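You operate a simulated robot arm through the tools that you are given. There is no shell and no other tool.

Carry out the task below with a simulated two-armed robot. There is one attempt and no reset: what you move stays moved.

## Task
Zero the metre counter and crank 2 metres of yarn onto the reel.
Fine: the green lever frees the crank; lock it again after. Where these are worked on the way, their far stop is far enough and under half their travel is too little: green lever.
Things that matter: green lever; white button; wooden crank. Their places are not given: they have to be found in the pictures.

Only the result counts: the job must be done as asked and must still hold three seconds after the hand-in. Knocking over, shifting, dropping, spilling or breaking anything else fails it.

## Robot
Two 7-joint arms with two-finger parallel grippers on one trunk that stands fixed in place. Base frame: the origin is at the foot of the trunk, x ahead of it, y to its left, z up. Readings come in mm, degrees, newtons and seconds.
The left shoulder is at [20, 138, 1297], the right one opposite. With the tool pointing down near the work surface each hand reaches from about 100 to 480 mm from the base axis, measured 20 degrees to its own side. Payload 1.57 kg a hand.
Tool frame (each hand has its own): the origin (TCP) lies between the finger pads and is the grasp point; the fingertips stand 30 mm ahead of it; z points along the fingers, y is the line along which they close. Largest opening 80 mm; finger width 17, thickness 12; the body of the gripper, 40 by 82 mm, starts 80 mm behind the TCP.
Orientation is told as [roll, pitch, yaw] about the base's x, y, z axes, in that order, counted from this pose: with the fingers straight down and closing along the base's y, the tool's x points along the base's -x, its y along +y and its z along -z.

## Interface
- The arms move only by the tool arm_command. It takes "left_moves", "right_moves" or both (then of equal length, played together; a hand with none holds still); each is a list of rows, each an object of numbers (a shift or turn left out is 0, a gripper value left out holds the last): "tx", "ty", "tz": the shift along the tool's x, y, z in mm; "rx", "ry", "rz": the turn, a rotation vector about the tool's x, y, z in degrees; "grip": the gripper command, from -1 (fully open) to 1 (shut), values between in proportion. In form: [{"tx": .., "ty": .., "tz": .., "rx": .., "ry": .., "rz": .., "grip": ..}, ...]. A call has 1 to 20 rows; each row is the pose to reach, as a shift and turn from the pose commanded when the call began, along the tool's axes at that moment. Each row takes 0.2 s and may step no farther than 50 mm and 8.6 degrees from the row before; otherwise, or with a gripper value out of range, the whole call is refused. A pose out of reach is approached as far as the arm can. The call stops where the force on the tool passes 90 N (or 10 N more than at its start, if that is more) or the arm is blocked; 0.2 s more then pass. The fingers move at their own pace (about 45 mm/s each) and stop on an object; they squeeze with about 26 N. The grip force told is the motor's: it shows also when the fingers shut on nothing. Time passes only in rows, and 0.2 s behind the last, so rows that repeat a pose let the fingers close. It gives the time, the measured TCP pose, the force on the tool (base axes), the opening and the grip force at its end, in the units of the frame above (readings bear some noise), with the torque about the TCP (base axes, N m) and any sound that the robot's microphone picked up.
- Cameras (640 x 400 px; columns grow to the right, rows downward): "scene" is now at [177.8, 48.1, 1226.2]; the picture's right is [0.54, -0.84, 0.00], its down [-0.08, -0.05, -1.00] and it looks along [0.84, 0.53, -0.10] (base axes); focal length 214 px, centre (320, 200). "left" rides on the left gripper at [72, 7, -122] in its tool frame; the picture's right is [-0.09, 1.00, 0.00], its down [-0.84, -0.08, -0.54] and it looks along [-0.54, -0.05, 0.84] (tool axes); focal length 238 px, centre (320, 200). "right" rides on the right gripper at [72, -7, -122] in its tool frame; the picture's right is [0.09, 1.00, 0.00], its down [-0.84, 0.08, -0.54] and it looks along [-0.54, 0.05, 0.84] (tool axes); focal length 238 px, centre (320, 200).
- snapshot(camera): a new picture of that camera. The clock stands still meanwhile.
- slide_trunk(by): slides the trunk up (or, below 0, down) by that many mm; the arms and the scene camera ride with it, the base frame stays. It gives what a move gives, with no picture.
- aim_head(pan, tilt): turns the head with the scene camera to pan (to the left, within 60 degrees either way) and tilt (down, from -29 to 69), counted from straight ahead of the robot. It gives what a move gives.
- pixel_to_xyz(camera, pixels): there is no depth. For up to 12 entries [column, row, z] of the newest picture of that camera ("zoom" is the newest enlarged one), the place [x, y] in the base frame at which the ray of that pixel passes the height z, good to about 2 mm. The clock stands still meanwhile.
- zoom(camera, box): a new picture of the part [left, top, right, bottom] of that camera's present view, enlarged. The clock stands still meanwhile.
- finish_job(): hands the job in; it is judged then, once.

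Open the grippers and draw the arms clear of the work before you hand the job in, unless the task says otherwise.

The tools are called after "Request:" by a JSON object that holds its "op" and its "data". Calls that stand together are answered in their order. arm_command: Moves the arms, as the interface text tells. Its arguments: {"type":"object","properties":{"left_moves":{"type":"array"},"right_moves":{"type":"array"}},"required":[]} The other tools are called the same way: slide_trunk (by) slides the trunk up or down; aim_head (pan, tilt) turns the head that bears the scene camera; snapshot (camera) takes a picture; pixel_to_xyz (camera, pixels) gives the place at which the rays of pixels pass given heights; zoom (camera, box) takes an enlarged picture of a part of a camera's view; finish_job () hands the job in.

At the start:

```text
time_s: 0.0
left_tool_pos: [251.8, 358.1, 1153.7]
left_tcp_rot: [-3.4, 27.8, 6.7]
left_force: [-0.1, -0.3, 0.3]
left_moment: [0.01, -0.01, 0.0]
left_finger_gap: 79.9
left_finger_force: 0.0
right_tool_pos: [326.4, 20.7, 1176.3]
right_tcp_rot: [0.1, 25.4, 0.0]
right_force: [-0.3, -0.1, 0.1]
right_moment: [0.02, 0.01, 0.01]
right_finger_gap: 80.1
right_finger_force: 0.0
trunk travel left (down, up): [-672.0, 568.0]
head pan, tilt: [32.5, 5.5]
```

scene: 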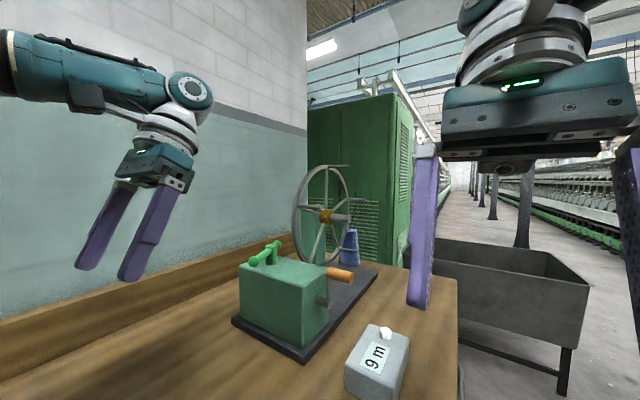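
right: 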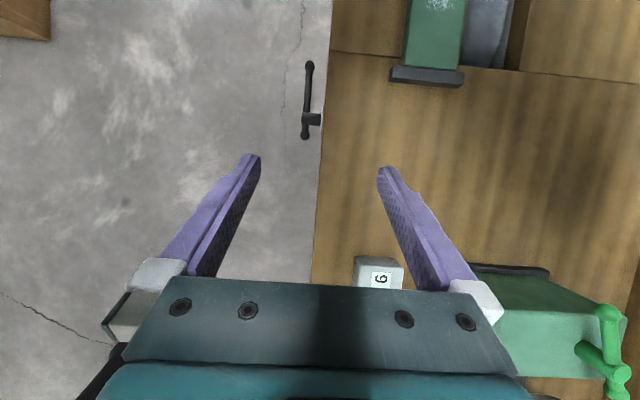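
left: 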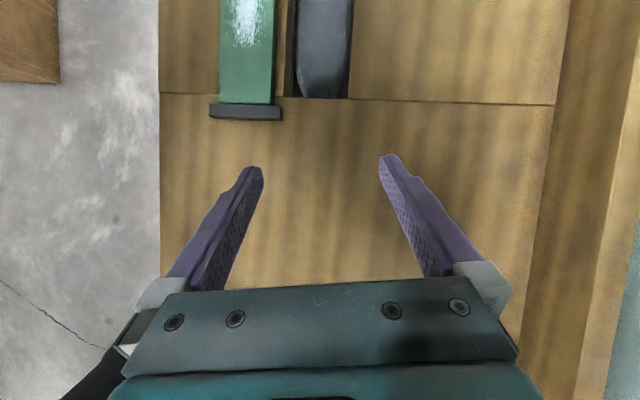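

The scene shows a green box with a green lever at about (265,255), a wooden crank handle at (340,275), and a counter box "9 m" with a white button at (386,333). I'll zoom in to see the details.

Request:
{"op": "zoom", "data": {"camera": "scene", "box": [220, 150, 440, 400]}}

Request:
{"op": "zoom", "data": {"camera": "scene", "box": [230, 230, 370, 350]}}

Request:
{"op": "zoom", "data": {"camera": "right", "box": [340, 240, 640, 400]}}

```text
1.60 times, centred on (330, 275) of scene
```

zoom: 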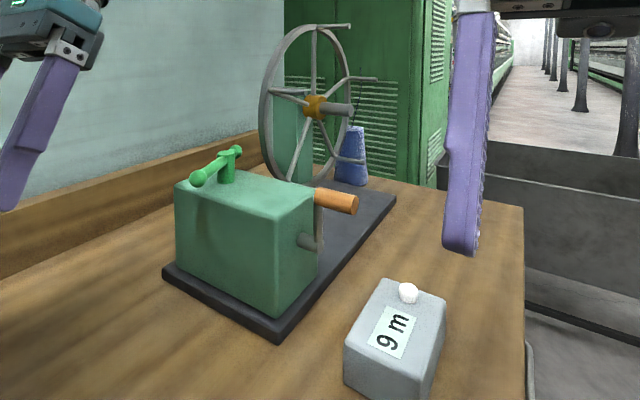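

```text
3.33 times, centred on (300, 290) of scene
```

zoom: 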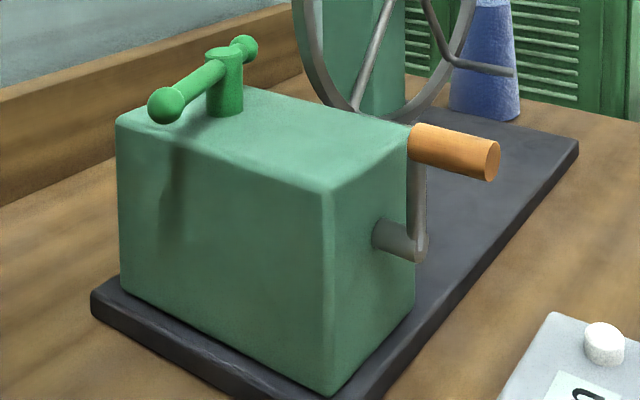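

```text
2.13 times, centred on (490, 320) of right
```

zoom: 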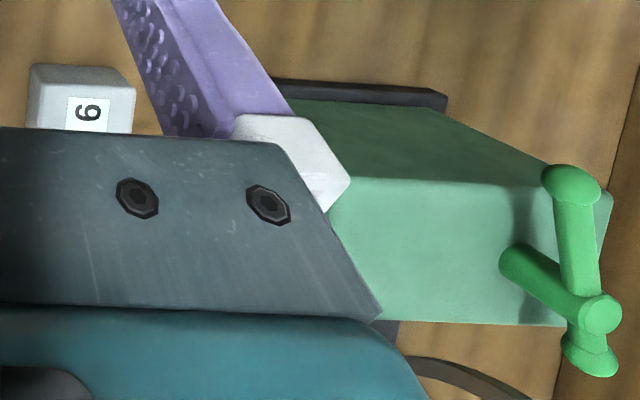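

To get heights I'll compare rays from the scene camera and the right camera for the counter label and the lever.

Request:
{"op": "pixel_to_xyz", "data": {"camera": "scene", "pixels": [[375, 358, 1000], [375, 358, 900], [256, 260, 1100], [256, 260, 1000], [278, 244, 1100], [278, 244, 1000], [386, 333, 1000], [386, 333, 900]]}}

Request:
{"op": "pixel_to_xyz", "data": {"camera": "right", "pixels": [[381, 279, 1000], [381, 279, 900], [607, 318, 1100], [607, 318, 1000], [619, 390, 1100], [619, 390, 1000]]}}

```text
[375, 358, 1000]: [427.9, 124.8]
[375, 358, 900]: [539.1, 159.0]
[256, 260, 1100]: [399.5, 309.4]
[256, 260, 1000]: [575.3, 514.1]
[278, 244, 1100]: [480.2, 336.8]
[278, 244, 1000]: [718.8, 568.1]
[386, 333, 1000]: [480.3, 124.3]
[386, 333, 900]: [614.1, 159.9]
```

```text
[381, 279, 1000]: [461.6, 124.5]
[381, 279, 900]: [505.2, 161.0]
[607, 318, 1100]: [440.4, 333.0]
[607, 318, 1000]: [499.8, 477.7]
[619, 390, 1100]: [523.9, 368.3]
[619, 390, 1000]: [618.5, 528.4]
```

The label triangulates to about (483,142,950) and the lever to about z≈1065 around (463..560, 387..420). I'll turn the head to get a more centred view of the work.

Request:
{"op": "aim_head", "data": {"pan": 40, "tilt": 28}}

Request:
{"op": "snapshot", "data": {"camera": "scene"}}

Request:
{"op": "pixel_to_xyz", "data": {"camera": "left", "pixels": [[247, 110, 900], [160, 200, 900], [560, 100, 900], [320, 90, 900]]}}

```text
time_s: 0.9
left_tool_pos: [249.0, 357.9, 1153.0]
left_tcp_rot: [-3.2, 28.3, 6.8]
left_force: [0.0, 0.2, -0.3]
left_moment: [0.0, -0.02, 0.02]
left_finger_gap: 80.1
left_finger_force: 0.1
right_tool_pos: [326.4, 19.8, 1175.5]
right_tcp_rot: [0.0, 25.5, -0.1]
right_force: [0.9, -1.1, -0.3]
right_moment: [0.0, 0.01, 0.03]
right_finger_gap: 80.1
right_finger_force: 0.2
trunk travel left (down, up): [-672.0, 568.0]
head pan, tilt: [40.0, 28.0]
```

```text
taken
```

scene: 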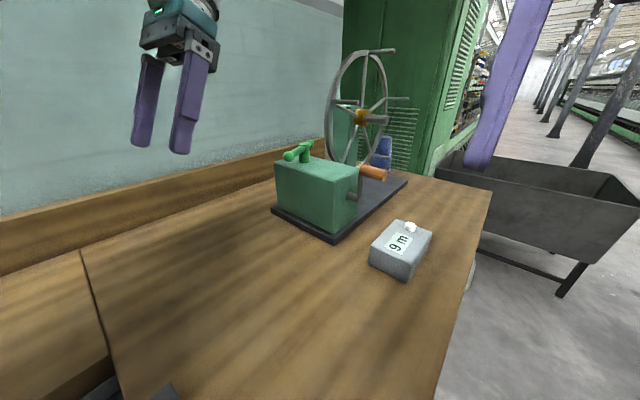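

```text
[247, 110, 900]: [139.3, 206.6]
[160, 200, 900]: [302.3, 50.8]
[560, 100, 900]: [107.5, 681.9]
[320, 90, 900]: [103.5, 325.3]
```

The whole work is now in view: lever around (298,152), crank handle (373,172), counter (400,248). I'll bring the left hand up over the box with fingers straight down so its camera can look closely.

Request:
{"op": "arm_command", "data": {"left_moves": [{"tx": -24, "ty": -15, "tz": -24, "ry": -5.6}, {"tx": -48, "ty": -31, "tz": -48, "ry": -11.2}, {"tx": -72, "ty": -46, "tz": -72, "ry": -16.8}, {"tx": -96, "ty": -62, "tz": -96, "ry": -22.4}, {"tx": -119, "ty": -78, "tz": -120, "ry": -28}, {"tx": -119, "ty": -78, "tz": -120, "ry": -28}]}}

Request:
{"op": "snapshot", "data": {"camera": "left"}}

Request:
{"op": "snapshot", "data": {"camera": "scene"}}

```text
time_s: 1.8
left_tool_pos: [345.9, 375.8, 1179.5]
left_tcp_rot: [-3.5, 9.8, 17.2]
left_force: [0.5, 0.2, 0.2]
left_moment: [-0.04, -0.02, 0.01]
left_finger_gap: 80.2
left_finger_force: 0.0
right_tool_pos: [325.6, 20.0, 1175.1]
right_tcp_rot: [0.1, 25.7, -0.1]
right_force: [-0.3, -0.2, -0.1]
right_moment: [0.0, -0.01, -0.01]
right_finger_gap: 79.9
right_finger_force: 0.0
trunk travel left (down, up): [-672.0, 568.0]
head pan, tilt: [40.0, 28.0]
stopped in row 4 (left hand): the arm was blocked; the commanded pose is now the measured one
```

```text
taken
```

left: 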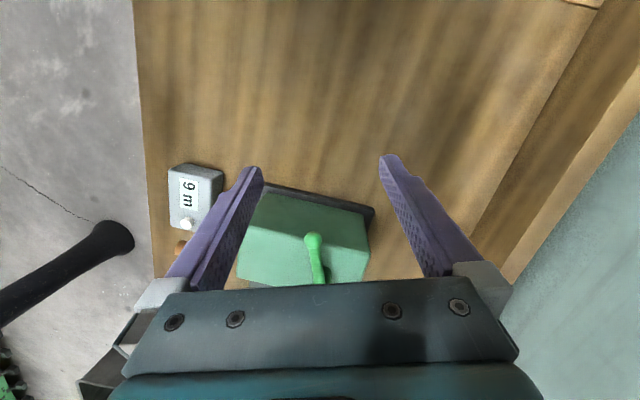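

```text
taken
```

scene: 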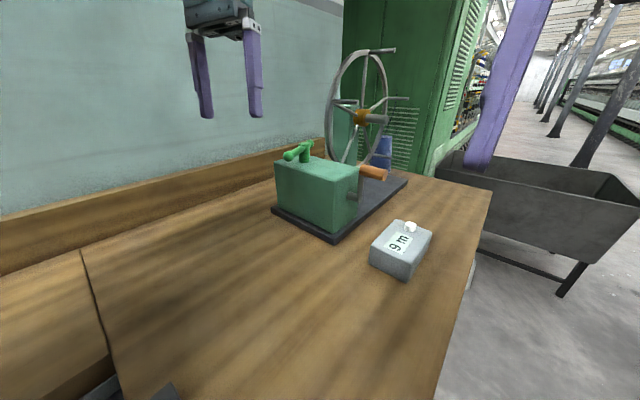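

The left arm hit a reach limit (no contact), but the left camera now sees the box, lever (314,240–320,280) and counter (195,195). I'll zoom in there.

Request:
{"op": "zoom", "data": {"camera": "left", "box": [140, 150, 400, 310]}}

Request:
{"op": "zoom", "data": {"camera": "scene", "box": [260, 40, 450, 290]}}

Request:
{"op": "pixel_to_xyz", "data": {"camera": "scene", "pixels": [[397, 235, 960], [397, 235, 940], [410, 227, 970], [410, 227, 950], [289, 156, 1060], [289, 156, 1040], [309, 145, 1060], [309, 145, 1040], [337, 241, 900], [337, 241, 880]]}}

Request:
{"op": "pixel_to_xyz", "data": {"camera": "left", "pixels": [[188, 192, 960], [188, 192, 940], [187, 224, 970], [187, 224, 950], [314, 240, 1060], [314, 240, 1040], [371, 215, 900], [371, 215, 880]]}}

```text
2.46 times, centred on (270, 230) of left
```

zoom: 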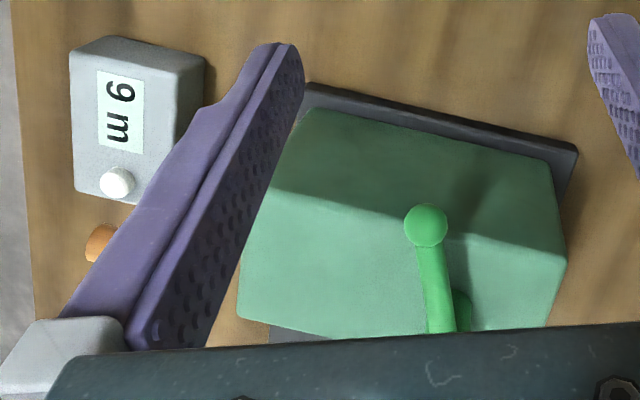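

```text
1.60 times, centred on (355, 165) of scene
```

zoom: 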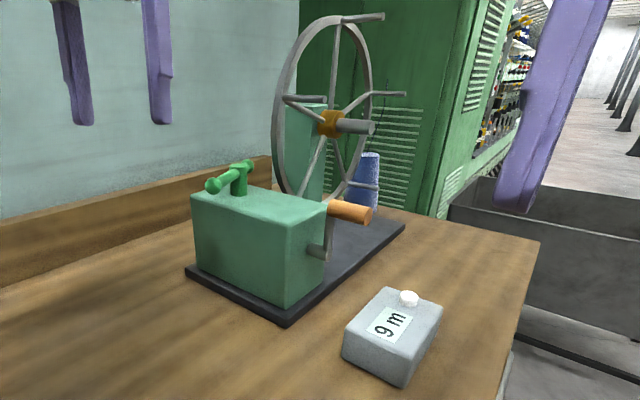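

```text
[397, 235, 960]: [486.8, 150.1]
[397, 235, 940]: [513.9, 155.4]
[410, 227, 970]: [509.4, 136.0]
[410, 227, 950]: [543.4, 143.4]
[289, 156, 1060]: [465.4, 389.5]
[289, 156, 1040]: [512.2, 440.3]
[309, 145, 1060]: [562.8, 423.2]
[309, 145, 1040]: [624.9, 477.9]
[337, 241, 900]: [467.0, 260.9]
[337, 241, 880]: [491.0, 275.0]
```

```text
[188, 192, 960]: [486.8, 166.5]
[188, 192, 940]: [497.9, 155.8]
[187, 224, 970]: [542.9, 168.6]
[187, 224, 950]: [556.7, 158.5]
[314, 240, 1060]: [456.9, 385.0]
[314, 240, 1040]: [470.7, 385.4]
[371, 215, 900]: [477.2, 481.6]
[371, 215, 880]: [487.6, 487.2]
```

Both hand views agree the lever bar runs from about (455,381,1064) back to (550,412,1064). I'll slide the trunk up for a steeper overview to pin down the remaining geometry.

Request:
{"op": "slide_trunk", "data": {"by": 250}}

Request:
{"op": "aim_head", "data": {"pan": 30, "tilt": 45}}

Request:
{"op": "snapshot", "data": {"camera": "scene"}}

Request:
{"op": "snapshot", "data": {"camera": "left"}}

Request:
{"op": "snapshot", "data": {"camera": "right"}}

```text
time_s: 4.4
left_tool_pos: [345.4, 375.1, 1429.2]
left_tcp_rot: [-3.7, 9.7, 17.1]
left_force: [0.4, 0.6, -0.2]
left_moment: [-0.01, 0.0, -0.02]
left_finger_gap: 80.1
left_finger_force: 0.0
right_tool_pos: [325.2, 20.3, 1425.4]
right_tcp_rot: [0.1, 25.5, 0.0]
right_force: [-0.8, -0.3, -0.2]
right_moment: [-0.03, -0.02, -0.02]
right_finger_gap: 80.2
right_finger_force: 0.2
trunk travel left (down, up): [-922.0, 318.0]
head pan, tilt: [40.0, 28.0]
```

```text
time_s: 5.2
left_tool_pos: [346.1, 376.7, 1429.1]
left_tcp_rot: [-3.7, 9.7, 17.1]
left_force: [0.5, -0.1, 0.2]
left_moment: [-0.02, -0.02, 0.03]
left_finger_gap: 80.0
left_finger_force: 0.0
right_tool_pos: [325.6, 19.8, 1425.2]
right_tcp_rot: [0.0, 25.5, -0.1]
right_force: [-0.3, 0.4, 0.6]
right_moment: [0.01, -0.04, 0.02]
right_finger_gap: 80.1
right_finger_force: 0.1
trunk travel left (down, up): [-922.0, 318.0]
head pan, tilt: [30.0, 45.0]
```

```text
taken
```

scene: 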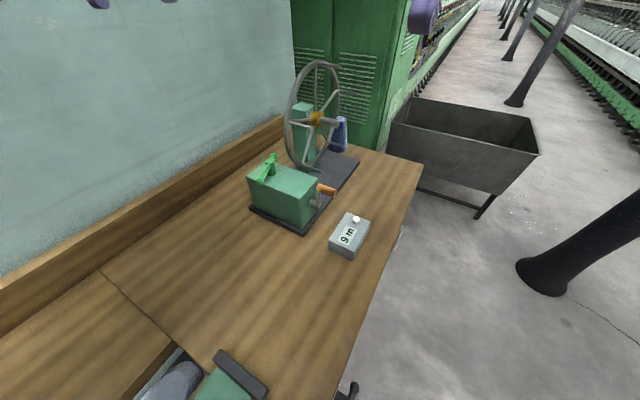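

```text
taken
```

left: 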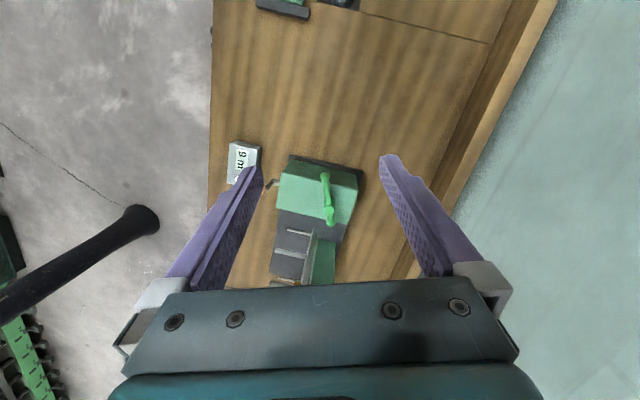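

```text
taken
```

right: 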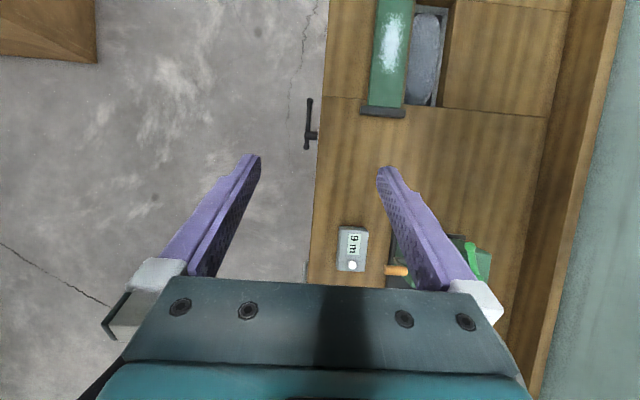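

Now all three cameras see everything from above. I'll zoom each for precise pixel positions.

Request:
{"op": "zoom", "data": {"camera": "scene", "box": [230, 130, 390, 270]}}

Request:
{"op": "zoom", "data": {"camera": "left", "box": [215, 130, 385, 290]}}

Request:
{"op": "zoom", "data": {"camera": "right", "box": [320, 210, 500, 320]}}

```text
2.86 times, centred on (310, 200) of scene
```

zoom: 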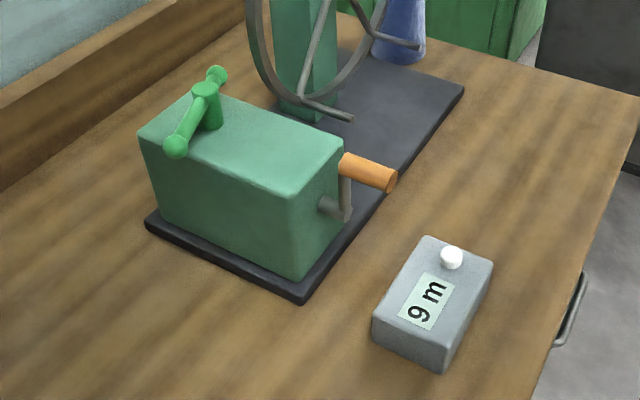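

```text
2.50 times, centred on (300, 210) of left
```

zoom: 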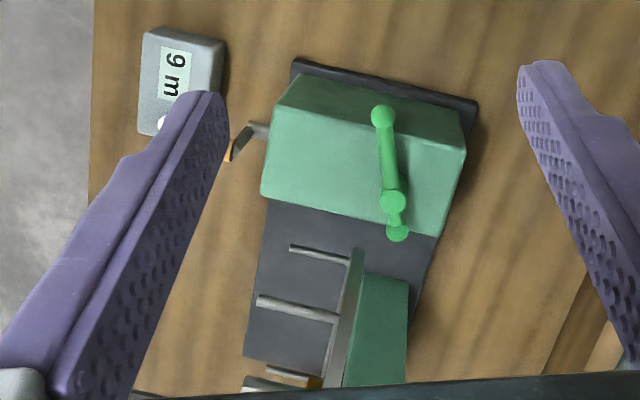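

```text
3.56 times, centred on (410, 265) of right
```

zoom: 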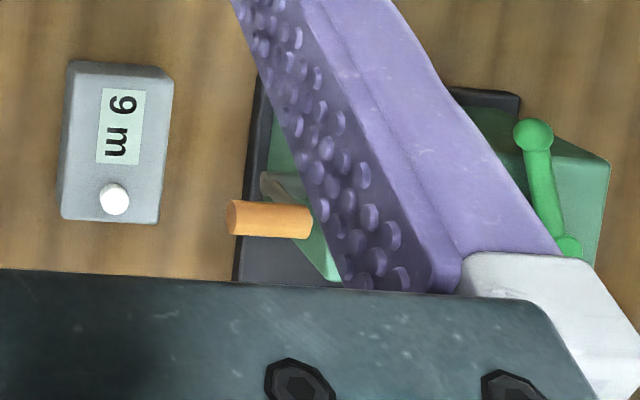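

I'll now triangulate the key features from their pixel positions in the three views.

Request:
{"op": "pixel_to_xyz", "data": {"camera": "scene", "pixels": [[259.25, 181.1, 1060], [273.95, 156.6, 1060], [270.1, 161.2, 1060], [356.2, 218.2, 950], [334.85, 193.35, 1000], [318.75, 187.75, 1000], [318.75, 204.55, 960], [303.7, 236, 900], [353, 260.5, 900], [347.45, 235, 950], [300.2, 198.25, 1000], [246.3, 175.5, 1000]]}}

Request:
{"op": "pixel_to_xyz", "data": {"camera": "scene", "pixels": [[259.25, 181.1, 1000], [273.95, 156.6, 1000], [270.1, 161.2, 1000], [356.2, 218.2, 900], [334.85, 193.35, 950], [318.75, 187.75, 950], [318.75, 204.55, 910], [303.7, 236, 850], [353, 260.5, 850], [347.45, 235, 900], [300.2, 198.25, 1050], [246.3, 175.5, 1050]]}}

Request:
{"op": "pixel_to_xyz", "data": {"camera": "right", "pixels": [[469.9, 247, 1060], [479.7, 277.9, 1060], [352.3, 264.4, 950], [386.4, 270.1, 1000], [407.2, 270.9, 1000], [354, 244.2, 950], [469.9, 247, 1000], [479.7, 277.9, 1000], [352.3, 264.4, 900], [386.4, 270.1, 950], [407.2, 270.9, 950], [354, 244.2, 900]]}}

Request:
{"op": "pixel_to_xyz", "data": {"camera": "left", "pixels": [[325.6, 176.4, 1060], [330.8, 222.4, 1060], [328.8, 210.8, 1060], [240.8, 159.2, 950], [263.2, 192, 1000], [270, 181.2, 950], [325.6, 176.4, 1000], [330.8, 222.4, 1000], [328.8, 210.8, 1000], [240.8, 159.2, 900], [263.2, 192, 950], [270, 181.2, 900]]}}

Request:
{"op": "pixel_to_xyz", "data": {"camera": "left", "pixels": [[282, 184, 1020], [358.4, 190, 1020], [346.8, 224.4, 1020], [276.8, 208.4, 1020], [282, 184, 1000], [358.4, 190, 1000], [346.8, 224.4, 1000], [276.8, 208.4, 1000]]}}

```text
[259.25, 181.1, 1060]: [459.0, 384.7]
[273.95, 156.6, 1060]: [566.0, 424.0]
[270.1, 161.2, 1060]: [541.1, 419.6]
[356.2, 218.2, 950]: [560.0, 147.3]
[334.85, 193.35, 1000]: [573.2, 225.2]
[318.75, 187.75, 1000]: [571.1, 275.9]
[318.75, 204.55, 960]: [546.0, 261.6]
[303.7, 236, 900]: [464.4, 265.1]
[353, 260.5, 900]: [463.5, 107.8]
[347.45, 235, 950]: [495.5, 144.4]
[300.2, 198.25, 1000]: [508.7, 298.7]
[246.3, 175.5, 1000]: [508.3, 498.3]
```

```text
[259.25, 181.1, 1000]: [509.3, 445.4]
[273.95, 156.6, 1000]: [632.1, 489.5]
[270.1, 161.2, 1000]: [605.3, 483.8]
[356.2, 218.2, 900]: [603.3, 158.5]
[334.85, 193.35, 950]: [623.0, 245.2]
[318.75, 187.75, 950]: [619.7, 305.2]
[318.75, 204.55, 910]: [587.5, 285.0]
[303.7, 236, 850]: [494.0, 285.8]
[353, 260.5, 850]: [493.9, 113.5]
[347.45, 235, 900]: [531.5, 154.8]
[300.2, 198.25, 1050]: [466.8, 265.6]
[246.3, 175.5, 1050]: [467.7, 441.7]
```

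```text
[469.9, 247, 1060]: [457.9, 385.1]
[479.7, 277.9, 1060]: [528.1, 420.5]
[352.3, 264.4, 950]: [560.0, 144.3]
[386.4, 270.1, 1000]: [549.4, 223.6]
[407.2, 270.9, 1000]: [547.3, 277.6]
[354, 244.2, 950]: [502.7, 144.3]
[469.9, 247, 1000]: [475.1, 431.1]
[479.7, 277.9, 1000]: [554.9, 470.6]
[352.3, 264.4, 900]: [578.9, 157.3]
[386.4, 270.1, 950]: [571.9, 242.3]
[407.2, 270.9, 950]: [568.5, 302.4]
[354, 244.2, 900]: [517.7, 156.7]
```

```text
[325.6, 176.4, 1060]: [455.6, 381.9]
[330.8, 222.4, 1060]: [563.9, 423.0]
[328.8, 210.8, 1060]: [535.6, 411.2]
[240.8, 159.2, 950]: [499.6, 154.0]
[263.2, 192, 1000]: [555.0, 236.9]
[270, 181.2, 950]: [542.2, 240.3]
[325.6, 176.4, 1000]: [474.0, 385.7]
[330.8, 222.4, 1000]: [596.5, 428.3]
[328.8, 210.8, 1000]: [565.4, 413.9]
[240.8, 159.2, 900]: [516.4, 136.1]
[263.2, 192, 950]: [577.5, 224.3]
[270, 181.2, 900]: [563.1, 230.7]
```

```text
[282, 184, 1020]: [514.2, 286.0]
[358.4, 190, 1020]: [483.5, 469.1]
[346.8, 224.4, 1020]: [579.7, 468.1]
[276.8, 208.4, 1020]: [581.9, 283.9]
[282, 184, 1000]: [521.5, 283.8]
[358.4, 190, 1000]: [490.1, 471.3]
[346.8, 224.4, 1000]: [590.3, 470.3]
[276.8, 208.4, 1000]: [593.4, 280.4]
```

Geometry found: button top ≈ (560,146,950), lever bar z≈1061 from near ball (457,384) to pivot ≈ (538,415), crank handle ≈ (529, 208–252, 1043) around an axis at ≈ (528, ·, 985). I'll move the right hand aside, and tilt the left hand forward (pitch −45°) with closed fingers, up here in free space.

Request:
{"op": "arm_command", "data": {"right_moves": [{"ty": -40}, {"ty": -80}, {"ty": -120}, {"ty": -120}, {"ty": -120}, {"ty": -120}, {"ty": -120}, {"ty": -120}], "left_moves": [{"tx": -2, "ty": -35, "tz": 3.2, "rx": 0.28, "ry": -7.67, "rz": 2.67, "grip": 1}, {"tx": -4, "ty": -70, "tz": 6.4, "rx": 0.57, "ry": -15.3, "rz": 5.34, "grip": 1}, {"tx": -6, "ty": -105, "tz": 9.6, "rx": 0.86, "ry": -23.0, "rz": 8.0, "grip": 1}, {"tx": -8, "ty": -140, "tz": 12.9, "rx": 1.14, "ry": -30.7, "rz": 10.7, "grip": 1}, {"tx": -10, "ty": -175, "tz": 16.1, "rx": 1.43, "ry": -38.4, "rz": 13.4, "grip": 1}, {"tx": -12, "ty": -210, "tz": 19.4, "rx": 1.7, "ry": -46.0, "rz": 16.0, "grip": 1}, {"tx": -13.7, "ty": -244.6, "tz": 22.6, "rx": 2.0, "ry": -53.7, "rz": 18.7, "grip": 1}, {"tx": -13.7, "ty": -244.6, "tz": 22.6, "rx": 2.0, "ry": -53.7, "rz": 18.7, "grip": 1}]}}

Request:
{"op": "snapshot", "data": {"camera": "scene"}}

```text
time_s: 7.0
left_tool_pos: [432.0, 143.1, 1420.2]
left_tcp_rot: [-0.2, -45.3, 0.1]
left_force: [-0.5, -0.3, -0.4]
left_moment: [0.02, 0.01, -0.03]
left_finger_gap: 0.0
left_finger_force: 21.2
right_tool_pos: [324.6, -98.5, 1423.6]
right_tcp_rot: [-0.1, 26.0, 0.0]
right_force: [0.1, 0.9, -0.1]
right_moment: [0.02, 0.03, -0.01]
right_finger_gap: 80.1
right_finger_force: 0.0
trunk travel left (down, up): [-922.0, 318.0]
head pan, tilt: [30.0, 45.0]
```

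```text
taken
```

scene: 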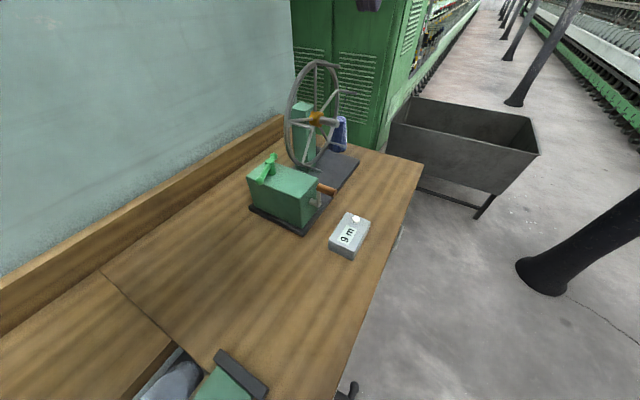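

The pose is as commanded. Now I slide the trunk down 300 mm so that the left hand ends above and in front of the counter (TCP about (432,143,1120)).

Request:
{"op": "slide_trunk", "data": {"by": -300}}

Request:
{"op": "aim_head", "data": {"pan": 32, "tilt": 32}}

Request:
{"op": "snapshot", "data": {"camera": "scene"}}

Request:
{"op": "snapshot", "data": {"camera": "left"}}

```text
time_s: 10.0
left_tool_pos: [431.7, 144.5, 1120.1]
left_tcp_rot: [0.0, -45.1, 0.2]
left_force: [-0.6, 0.3, 0.3]
left_moment: [-0.03, -0.01, -0.02]
left_finger_gap: 0.1
left_finger_force: 21.4
right_tool_pos: [324.6, -100.9, 1124.2]
right_tcp_rot: [0.2, 26.1, -0.1]
right_force: [-0.5, 0.6, 0.3]
right_moment: [0.02, 0.05, 0.04]
right_finger_gap: 79.8
right_finger_force: 0.0
trunk travel left (down, up): [-622.0, 618.0]
head pan, tilt: [30.0, 45.0]
```

```text
time_s: 10.8
left_tool_pos: [431.7, 145.6, 1120.4]
left_tcp_rot: [0.0, -45.0, 0.1]
left_force: [0.5, -1.0, -0.5]
left_moment: [-0.04, 0.01, -0.02]
left_finger_gap: 0.1
left_finger_force: 21.1
right_tool_pos: [324.9, -100.8, 1123.5]
right_tcp_rot: [0.0, 25.9, -0.1]
right_force: [-0.3, 0.1, -0.5]
right_moment: [0.01, 0.01, 0.0]
right_finger_gap: 80.2
right_finger_force: 0.1
trunk travel left (down, up): [-622.0, 618.0]
head pan, tilt: [32.0, 32.0]
```

```text
taken
```

scene: 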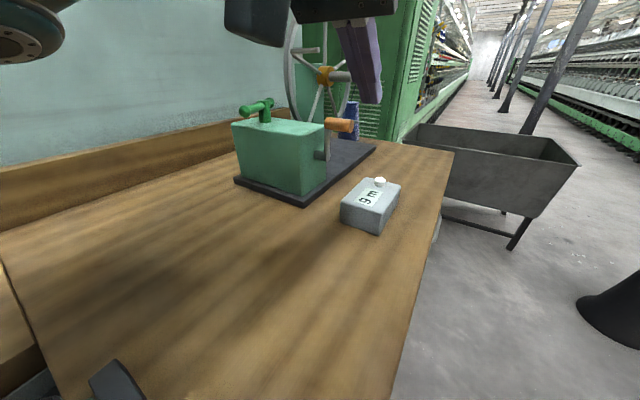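

```text
taken
```

left: 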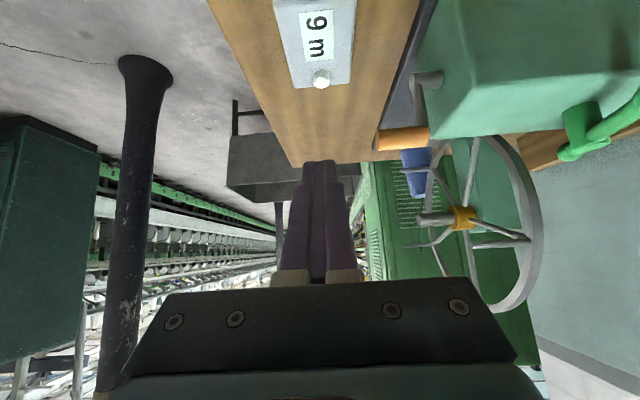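

Both cameras see the button: scene about (380,181), left about (320,80). I'll zoom the two and re-triangulate.

Request:
{"op": "zoom", "data": {"camera": "left", "box": [260, 0, 460, 160]}}

Request:
{"op": "zoom", "data": {"camera": "scene", "box": [290, 100, 420, 240]}}

Request:
{"op": "zoom", "data": {"camera": "scene", "box": [225, 80, 375, 200]}}

```text
2.50 times, centred on (360, 80) of left
```

zoom: 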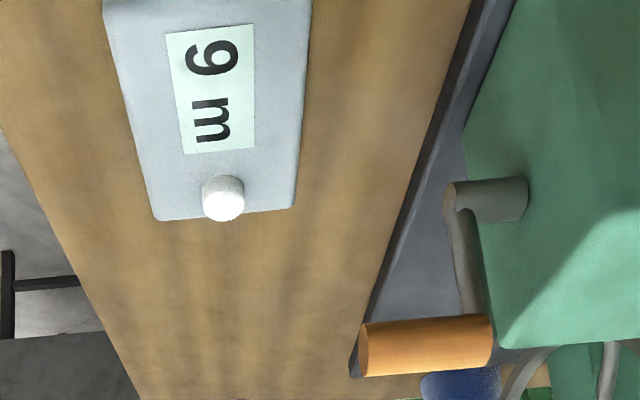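

```text
2.86 times, centred on (355, 170) of scene
```

zoom: 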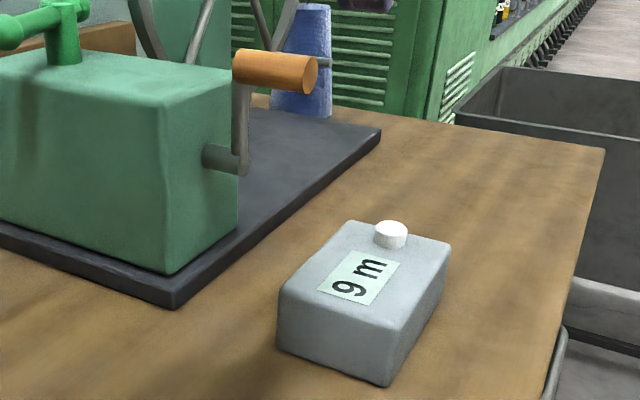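

```text
3.33 times, centred on (300, 140) of scene
```

zoom: 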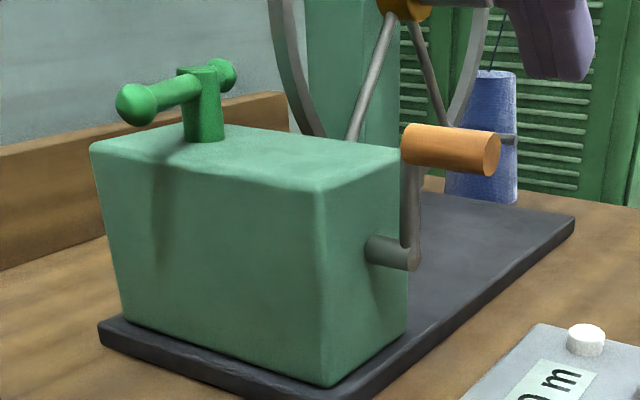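

I'll triangulate button, handle ends and shaft end from these two views.

Request:
{"op": "pixel_to_xyz", "data": {"camera": "scene", "pixels": [[379.5, 180.5, 950], [379.5, 180.5, 940], [352.2, 126.25, 1050], [352.2, 126.25, 1040], [325.25, 123.45, 1050], [325.25, 123.45, 1040], [328, 157, 990], [328, 157, 980], [378.8, 235.1, 900], [378.8, 235.1, 880]]}}

Request:
{"op": "pixel_to_xyz", "data": {"camera": "left", "pixels": [[321.6, 82.8, 950], [321.6, 82.8, 940], [377.2, 140, 1050], [377.2, 140, 1040], [428, 136, 1050], [428, 136, 1040], [412, 79.2, 990], [412, 79.2, 980], [293.2, 87.2, 935], [351.2, 83.2, 935]]}}

```text
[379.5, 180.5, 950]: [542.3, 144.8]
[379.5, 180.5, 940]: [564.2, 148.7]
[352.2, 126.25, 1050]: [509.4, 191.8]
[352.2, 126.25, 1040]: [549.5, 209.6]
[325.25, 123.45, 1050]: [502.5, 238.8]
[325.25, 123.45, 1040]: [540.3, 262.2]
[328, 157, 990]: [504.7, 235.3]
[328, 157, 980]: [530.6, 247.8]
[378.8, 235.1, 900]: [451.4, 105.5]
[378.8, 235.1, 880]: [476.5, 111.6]
```

```text
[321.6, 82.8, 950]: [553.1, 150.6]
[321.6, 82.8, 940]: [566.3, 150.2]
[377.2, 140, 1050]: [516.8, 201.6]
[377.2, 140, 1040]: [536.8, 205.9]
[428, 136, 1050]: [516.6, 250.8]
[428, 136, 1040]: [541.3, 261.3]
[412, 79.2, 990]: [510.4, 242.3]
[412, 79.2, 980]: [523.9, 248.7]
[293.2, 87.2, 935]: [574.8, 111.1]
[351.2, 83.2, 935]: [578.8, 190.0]
```

Combining views: button top ≈ (566,149,940), counter x 475–577, y 111–190, top 935, table ≈ 881. I move the closed left fingers to hover about 18 mm above the button.

Request:
{"op": "arm_command", "data": {"left_moves": [{"tx": 2.8, "ty": 1, "tz": 45}, {"tx": 5.5, "ty": 2, "tz": 90}, {"tx": 8.3, "ty": 3, "tz": 135}, {"tx": 11, "ty": 4, "tz": 179}, {"tx": 11, "ty": 4, "tz": 179}]}}

Request:
{"op": "zoom", "data": {"camera": "scene", "box": [290, 80, 450, 240]}}

Request:
{"op": "snapshot", "data": {"camera": "left"}}

```text
time_s: 12.0
left_tool_pos: [550.7, 150.0, 987.6]
left_tcp_rot: [-0.1, -45.2, 0.0]
left_force: [0.3, 0.4, 0.2]
left_moment: [0.02, 0.0, -0.03]
left_finger_gap: 0.0
left_finger_force: 21.2
right_tool_pos: [324.1, -100.3, 1124.0]
right_tcp_rot: [0.0, 26.0, 0.0]
right_force: [0.1, 0.2, -0.5]
right_moment: [-0.01, 0.02, 0.0]
right_finger_gap: 80.2
right_finger_force: 0.1
trunk travel left (down, up): [-622.0, 618.0]
head pan, tilt: [32.0, 32.0]
```

```text
2.50 times, centred on (370, 160) of scene
```

zoom: 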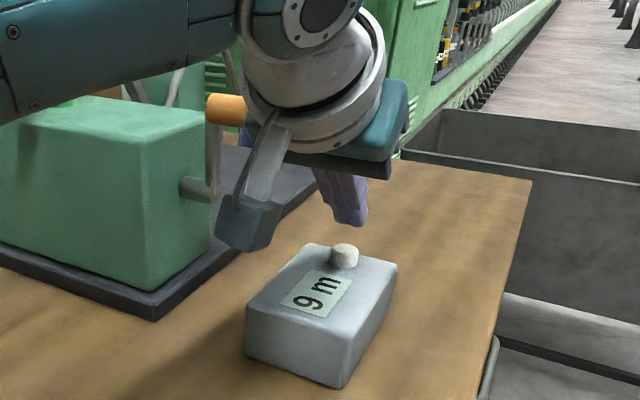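

```text
taken
```

left: 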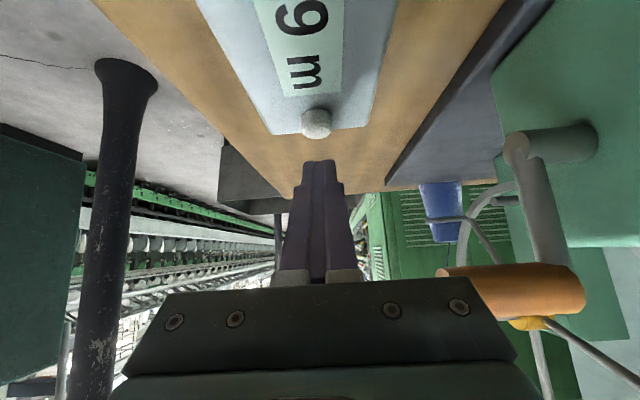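

The fingertips hover above the button. I'll re-check the button's position from this close view.

Request:
{"op": "zoom", "data": {"camera": "left", "box": [270, 90, 370, 180]}}

Request:
{"op": "pixel_to_xyz", "data": {"camera": "left", "pixels": [[317, 124, 945], [317, 124, 940], [317, 124, 935], [318, 160, 960]]}}

Request:
{"op": "pixel_to_xyz", "data": {"camera": "scene", "pixels": [[379.5, 179, 945], [379.5, 179, 940], [379.5, 179, 935]]}}

```text
4.44 times, centred on (320, 135) of left
```

zoom: 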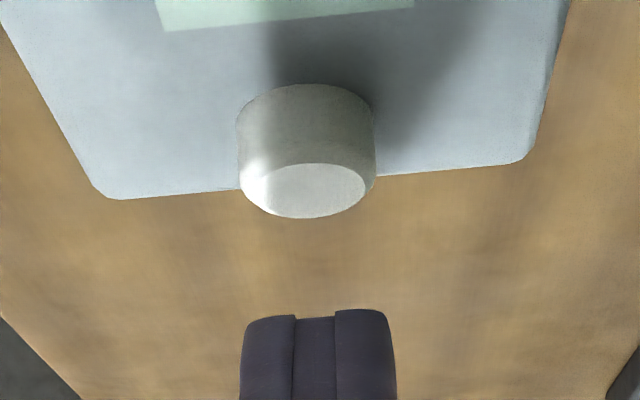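

```text
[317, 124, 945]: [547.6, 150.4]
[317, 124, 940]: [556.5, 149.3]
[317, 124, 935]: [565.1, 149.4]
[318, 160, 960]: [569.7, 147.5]
```

```text
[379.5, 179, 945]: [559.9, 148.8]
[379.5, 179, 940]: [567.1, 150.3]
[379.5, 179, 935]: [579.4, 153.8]
```

The button's top centre is confirmed at ≈ (566,149,942); my lowest fingertip corner is at (566,150,960). I descend vertically in steps.

Request:
{"op": "arm_command", "data": {"left_moves": [{"tx": 5, "tz": 5}, {"tx": 9.5, "tz": 9.5}, {"tx": 11, "tz": 11}, {"tx": 12, "tz": 12}, {"tx": 13, "tz": 13}]}}

Request:
{"op": "zoom", "data": {"camera": "left", "box": [220, 0, 420, 180]}}

Request:
{"op": "zoom", "data": {"camera": "scene", "box": [290, 80, 450, 240]}}

```text
time_s: 13.2
left_tool_pos: [551.3, 148.7, 966.0]
left_tcp_rot: [0.1, -45.1, 0.1]
left_force: [-0.3, 1.1, 0.8]
left_moment: [0.01, 0.0, 0.01]
left_finger_gap: 0.1
left_finger_force: 21.2
right_tool_pos: [325.3, -99.0, 1123.4]
right_tcp_rot: [0.0, 26.0, 0.0]
right_force: [-0.4, -0.3, 0.3]
right_moment: [0.03, 0.02, 0.0]
right_finger_gap: 80.0
right_finger_force: 0.1
trunk travel left (down, up): [-622.0, 618.0]
head pan, tilt: [32.0, 32.0]
```

```text
2.22 times, centred on (320, 90) of left
```

zoom: 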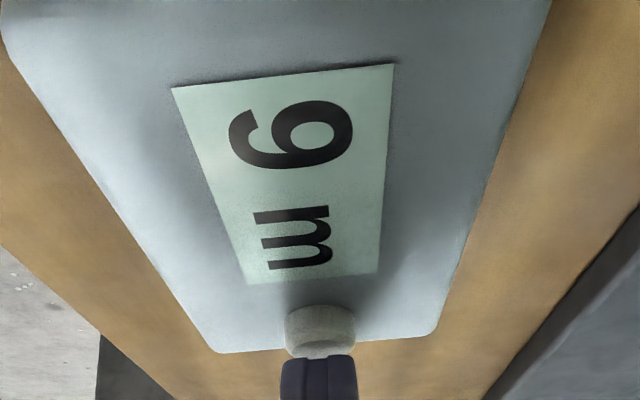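

```text
2.50 times, centred on (370, 160) of scene
```

zoom: 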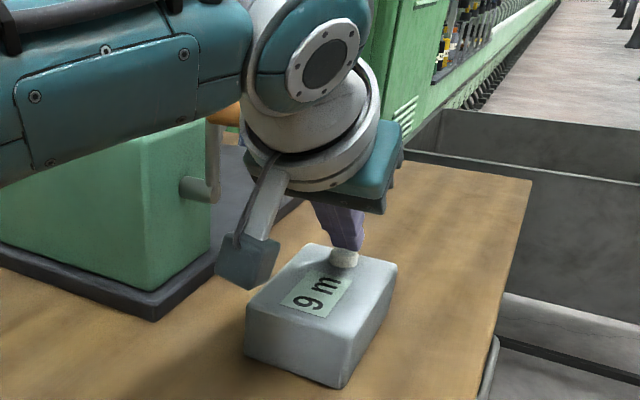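

The tip is just at the button with no force yet. I press down further in small steps.

Request:
{"op": "arm_command", "data": {"left_moves": [{"tx": 1.4, "tz": 1.4}, {"tx": 2.1, "tz": 2.1}, {"tx": 2.8, "tz": 2.8}]}}

Request:
{"op": "zoom", "data": {"camera": "left", "box": [220, 0, 420, 180]}}

```text
time_s: 14.0
left_tool_pos: [551.8, 149.9, 964.5]
left_tcp_rot: [-0.1, -45.2, 0.1]
left_force: [0.8, -0.5, 2.8]
left_moment: [0.03, -0.06, 0.03]
left_finger_gap: 0.0
left_finger_force: 21.2
right_tool_pos: [324.2, -99.2, 1123.7]
right_tcp_rot: [0.1, 26.0, -0.1]
right_force: [-0.7, 0.8, 0.2]
right_moment: [0.0, 0.01, 0.0]
right_finger_gap: 79.9
right_finger_force: 0.1
trunk travel left (down, up): [-622.0, 618.0]
head pan, tilt: [32.0, 32.0]
heard: click
```

```text
2.22 times, centred on (320, 90) of left
```

zoom: 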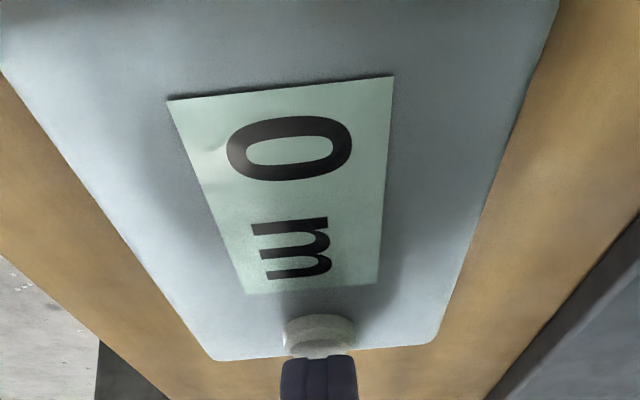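

Click heard and the counter shows "0 m". Now I lift off straight up, pull back, and move across to a spot above/behind the lever's near ball with the fingers partly open.

Request:
{"op": "arm_command", "data": {"left_moves": [{"tx": -20, "tz": -20}, {"tx": -50, "tz": -50}, {"tx": -78, "tz": -78}, {"tx": -50, "tz": -120}, {"tx": -22, "tz": -160}, {"tx": -10, "tz": -205}, {"tx": -10, "tz": -212}, {"tx": -10, "ty": 48, "tz": -212}, {"tx": -10, "ty": 96, "tz": -212}, {"tx": -10, "ty": 144, "tz": -212}, {"tx": -10, "ty": 192, "tz": -212, "grip": -0.25}, {"tx": -10, "ty": 239, "tz": -212, "grip": -0.25}, {"tx": -10, "ty": 239, "tz": -212, "grip": -0.25}]}}

Request:
{"op": "snapshot", "data": {"camera": "left"}}

Request:
{"op": "snapshot", "data": {"camera": "scene"}}

```text
refused: row 4 steps farther than a row can; nothing moved
```

```text
taken
```

left: 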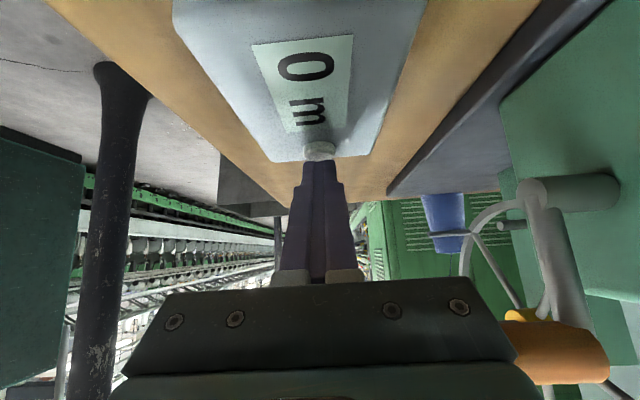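

```text
taken
```

scene: 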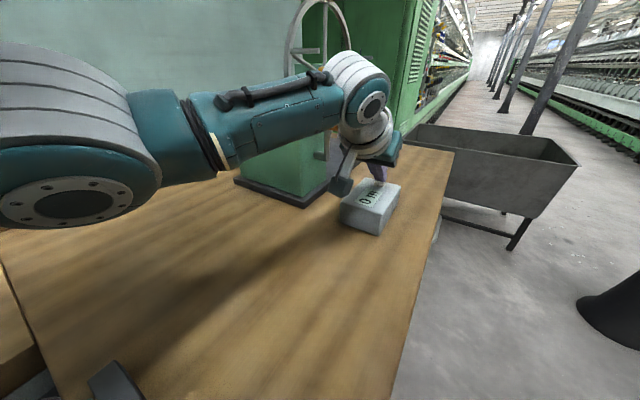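

One row stepped slightly over 50 mm, so I resend the same path with smaller steps.

Request:
{"op": "arm_command", "data": {"left_moves": [{"tx": -20, "tz": -20}, {"tx": -50, "tz": -50}, {"tx": -78, "tz": -78}, {"tx": -54, "tz": -110}, {"tx": -30, "tz": -145}, {"tx": -14, "tz": -180}, {"tx": -10, "tz": -212}, {"tx": -10, "ty": 48, "tz": -212}, {"tx": -10, "ty": 96, "tz": -212}, {"tx": -10, "ty": 144, "tz": -212}, {"tx": -10, "ty": 192, "tz": -212, "grip": -0.25}, {"tx": -10, "ty": 239, "tz": -212, "grip": -0.25}, {"tx": -10, "ty": 239, "tz": -212, "grip": -0.25}]}}

Request:
{"op": "snapshot", "data": {"camera": "left"}}

Request:
{"op": "snapshot", "data": {"camera": "scene"}}

```text
time_s: 16.8
left_tool_pos: [406.7, 388.4, 1118.7]
left_tcp_rot: [-0.1, -45.2, 0.0]
left_force: [-0.2, -0.7, 0.0]
left_moment: [0.03, 0.02, 0.03]
left_finger_gap: 50.1
left_finger_force: 0.1
right_tool_pos: [324.8, -101.1, 1124.1]
right_tcp_rot: [0.1, 26.1, 0.1]
right_force: [0.2, 0.1, 0.4]
right_moment: [-0.02, 0.03, -0.01]
right_finger_gap: 80.1
right_finger_force: 0.0
trunk travel left (down, up): [-622.0, 618.0]
head pan, tilt: [32.0, 32.0]
```

```text
taken
```

left: 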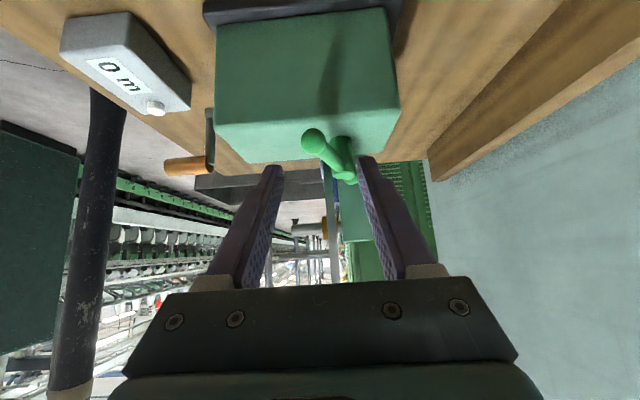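

```text
taken
```

scene: 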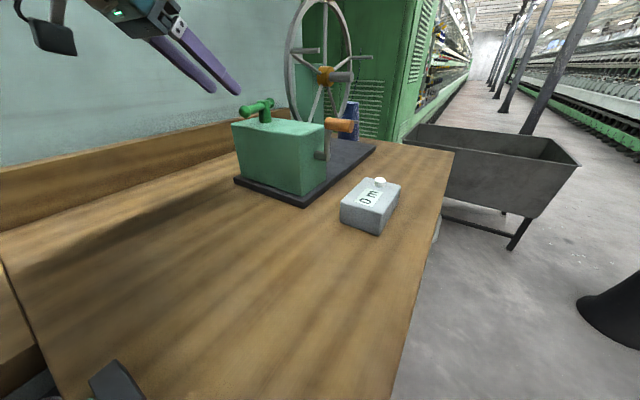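

The lever's bar lies between the two fingers in the left view (ball at (313,138)). I advance along the tool so the fingers straddle the bar just behind the ball.

Request:
{"op": "arm_command", "data": {"left_moves": [{"tx": -1.5, "tz": 25}, {"tx": -3, "tz": 50}, {"tx": -5, "tz": 80}, {"tx": -5, "tz": 80}]}}

Request:
{"op": "snapshot", "data": {"camera": "left"}}

Request:
{"op": "zoom", "data": {"camera": "scene", "box": [190, 40, 350, 180]}}

```text
time_s: 17.8
left_tool_pos: [467.0, 388.7, 1066.4]
left_tcp_rot: [0.1, -45.1, 0.2]
left_force: [-0.2, 0.4, -0.1]
left_moment: [0.03, 0.01, 0.01]
left_finger_gap: 50.2
left_finger_force: 0.0
right_tool_pos: [324.7, -99.9, 1123.2]
right_tcp_rot: [0.0, 26.0, -0.1]
right_force: [0.1, 0.5, -0.3]
right_moment: [-0.01, 0.02, 0.02]
right_finger_gap: 79.9
right_finger_force: 0.1
trunk travel left (down, up): [-622.0, 618.0]
head pan, tilt: [32.0, 32.0]
```

```text
taken
```

left: 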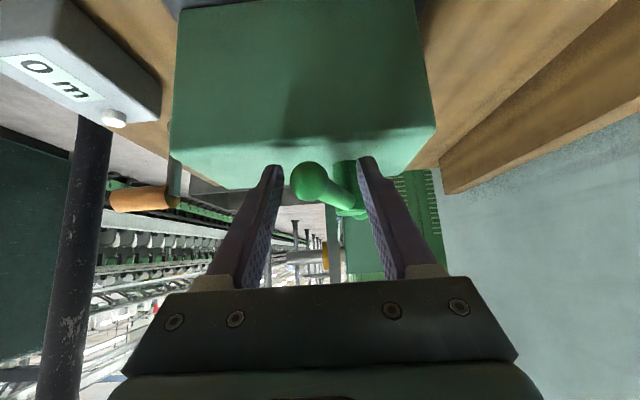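

```text
2.86 times, centred on (270, 110) of scene
```

zoom: 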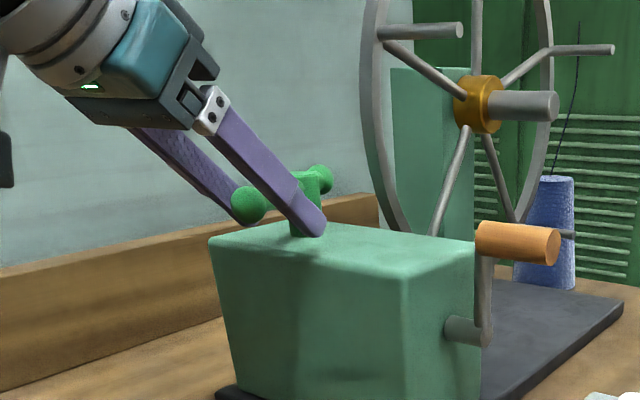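

The fingers straddle the lever bar. I try the push toward +y gently, 16 mm, watching force.

Request:
{"op": "arm_command", "data": {"left_moves": [{"ty": 4}, {"ty": 8}, {"ty": 12}, {"ty": 16}]}}

Request:
{"op": "snapshot", "data": {"camera": "left"}}

```text
time_s: 18.8
left_tool_pos: [468.5, 401.7, 1066.5]
left_tcp_rot: [-0.2, -45.2, 0.2]
left_force: [-2.1, -10.1, 2.1]
left_moment: [-0.08, 0.06, 0.03]
left_finger_gap: 58.2
left_finger_force: 5.6
right_tool_pos: [323.8, -101.0, 1123.3]
right_tcp_rot: [-0.1, 26.1, -0.1]
right_force: [0.1, 0.7, -0.4]
right_moment: [-0.04, 0.0, 0.0]
right_finger_gap: 80.0
right_finger_force: 0.2
trunk travel left (down, up): [-622.0, 618.0]
head pan, tilt: [32.0, 32.0]
```

```text
taken
```

left: 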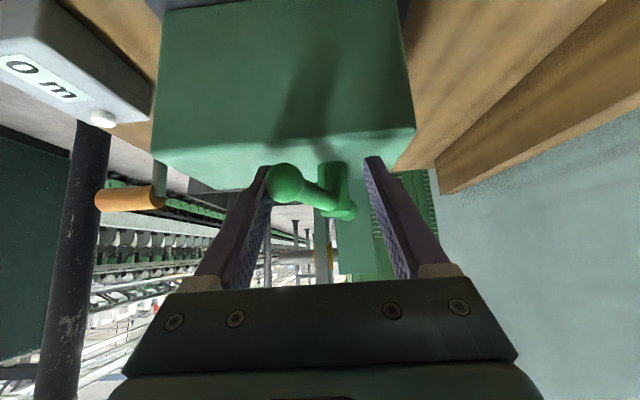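

The finger yields (gap 58, 10 N) and the lever looks unmoved, so +y seems to be against its stop. I back off and try toward −y.

Request:
{"op": "arm_command", "data": {"left_moves": [{"ty": -8}, {"ty": -16}, {"ty": -24}, {"ty": -30}, {"ty": -36}, {"ty": -42}]}}

Request:
{"op": "snapshot", "data": {"camera": "left"}}

Request:
{"op": "zoom", "data": {"camera": "scene", "box": [190, 40, 350, 180]}}

```text
time_s: 20.2
left_tool_pos: [466.5, 361.9, 1066.7]
left_tcp_rot: [0.1, -45.0, 0.1]
left_force: [-0.9, 1.7, -2.5]
left_moment: [-0.02, 0.03, 0.05]
left_finger_gap: 51.5
left_finger_force: 1.1
right_tool_pos: [324.8, -100.5, 1124.0]
right_tcp_rot: [-0.1, 26.2, 0.0]
right_force: [-0.2, -0.6, -0.3]
right_moment: [0.01, -0.01, -0.02]
right_finger_gap: 79.9
right_finger_force: 0.0
trunk travel left (down, up): [-622.0, 618.0]
head pan, tilt: [32.0, 32.0]
```

```text
taken
```

left: 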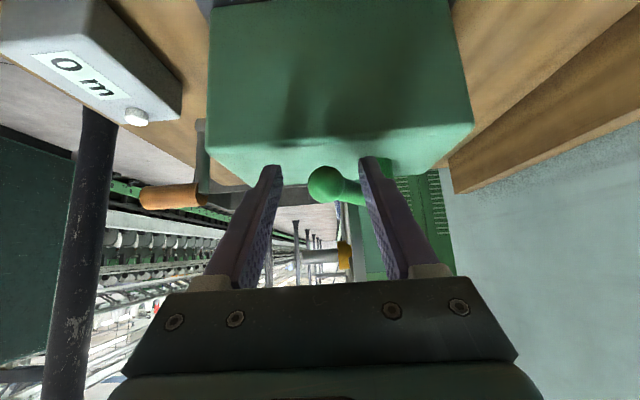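

```text
2.86 times, centred on (270, 110) of scene
```

zoom: 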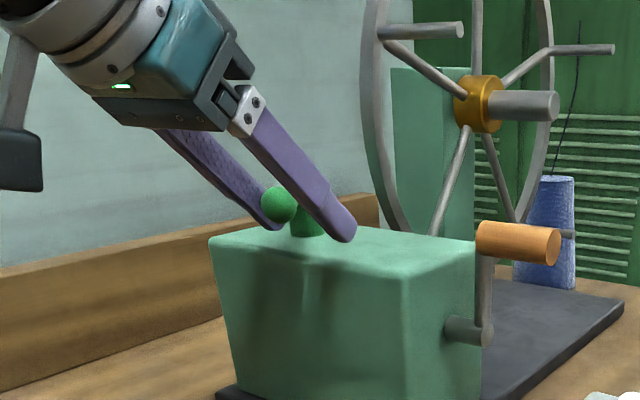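

Toward −y the lever moves freely (1.7 N). I continue along its arc about the pivot (538,415), yawing the hand with it, to roughly 52°.

Request:
{"op": "arm_command", "data": {"left_moves": [{"tx": -4.2, "ty": -7.2, "tz": 4.2, "rx": -4.24, "rz": -4.24}, {"tx": -8.9, "ty": -13.8, "tz": 8.9, "rx": -8.5, "rz": -8.5}, {"tx": -13.9, "ty": -19.5, "tz": 13.9, "rx": -12.7, "rz": -12.7}, {"tx": -19.5, "ty": -24.5, "tz": 19.5, "rx": -17, "rz": -17}]}}

Request:
{"op": "snapshot", "data": {"camera": "left"}}

Request:
{"op": "zoom", "data": {"camera": "scene", "box": [190, 40, 350, 180]}}

```text
time_s: 21.2
left_tool_pos: [495.3, 335.9, 1067.7]
left_tcp_rot: [-0.1, -45.1, 24.3]
left_force: [-1.5, 0.3, -1.9]
left_moment: [-0.06, 0.02, 0.03]
left_finger_gap: 51.1
left_finger_force: 0.7
right_tool_pos: [323.7, -99.9, 1122.9]
right_tcp_rot: [0.0, 26.2, 0.0]
right_force: [0.4, -0.6, -0.2]
right_moment: [-0.02, -0.03, 0.0]
right_finger_gap: 80.0
right_finger_force: 0.1
trunk travel left (down, up): [-622.0, 618.0]
head pan, tilt: [32.0, 32.0]
```

```text
taken
```

left: 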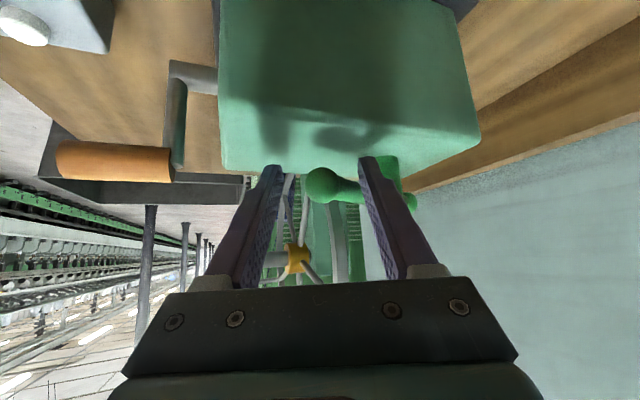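

```text
2.86 times, centred on (270, 110) of scene
```

zoom: 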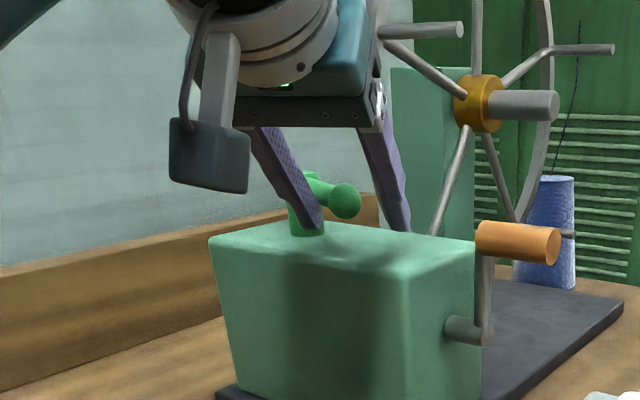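

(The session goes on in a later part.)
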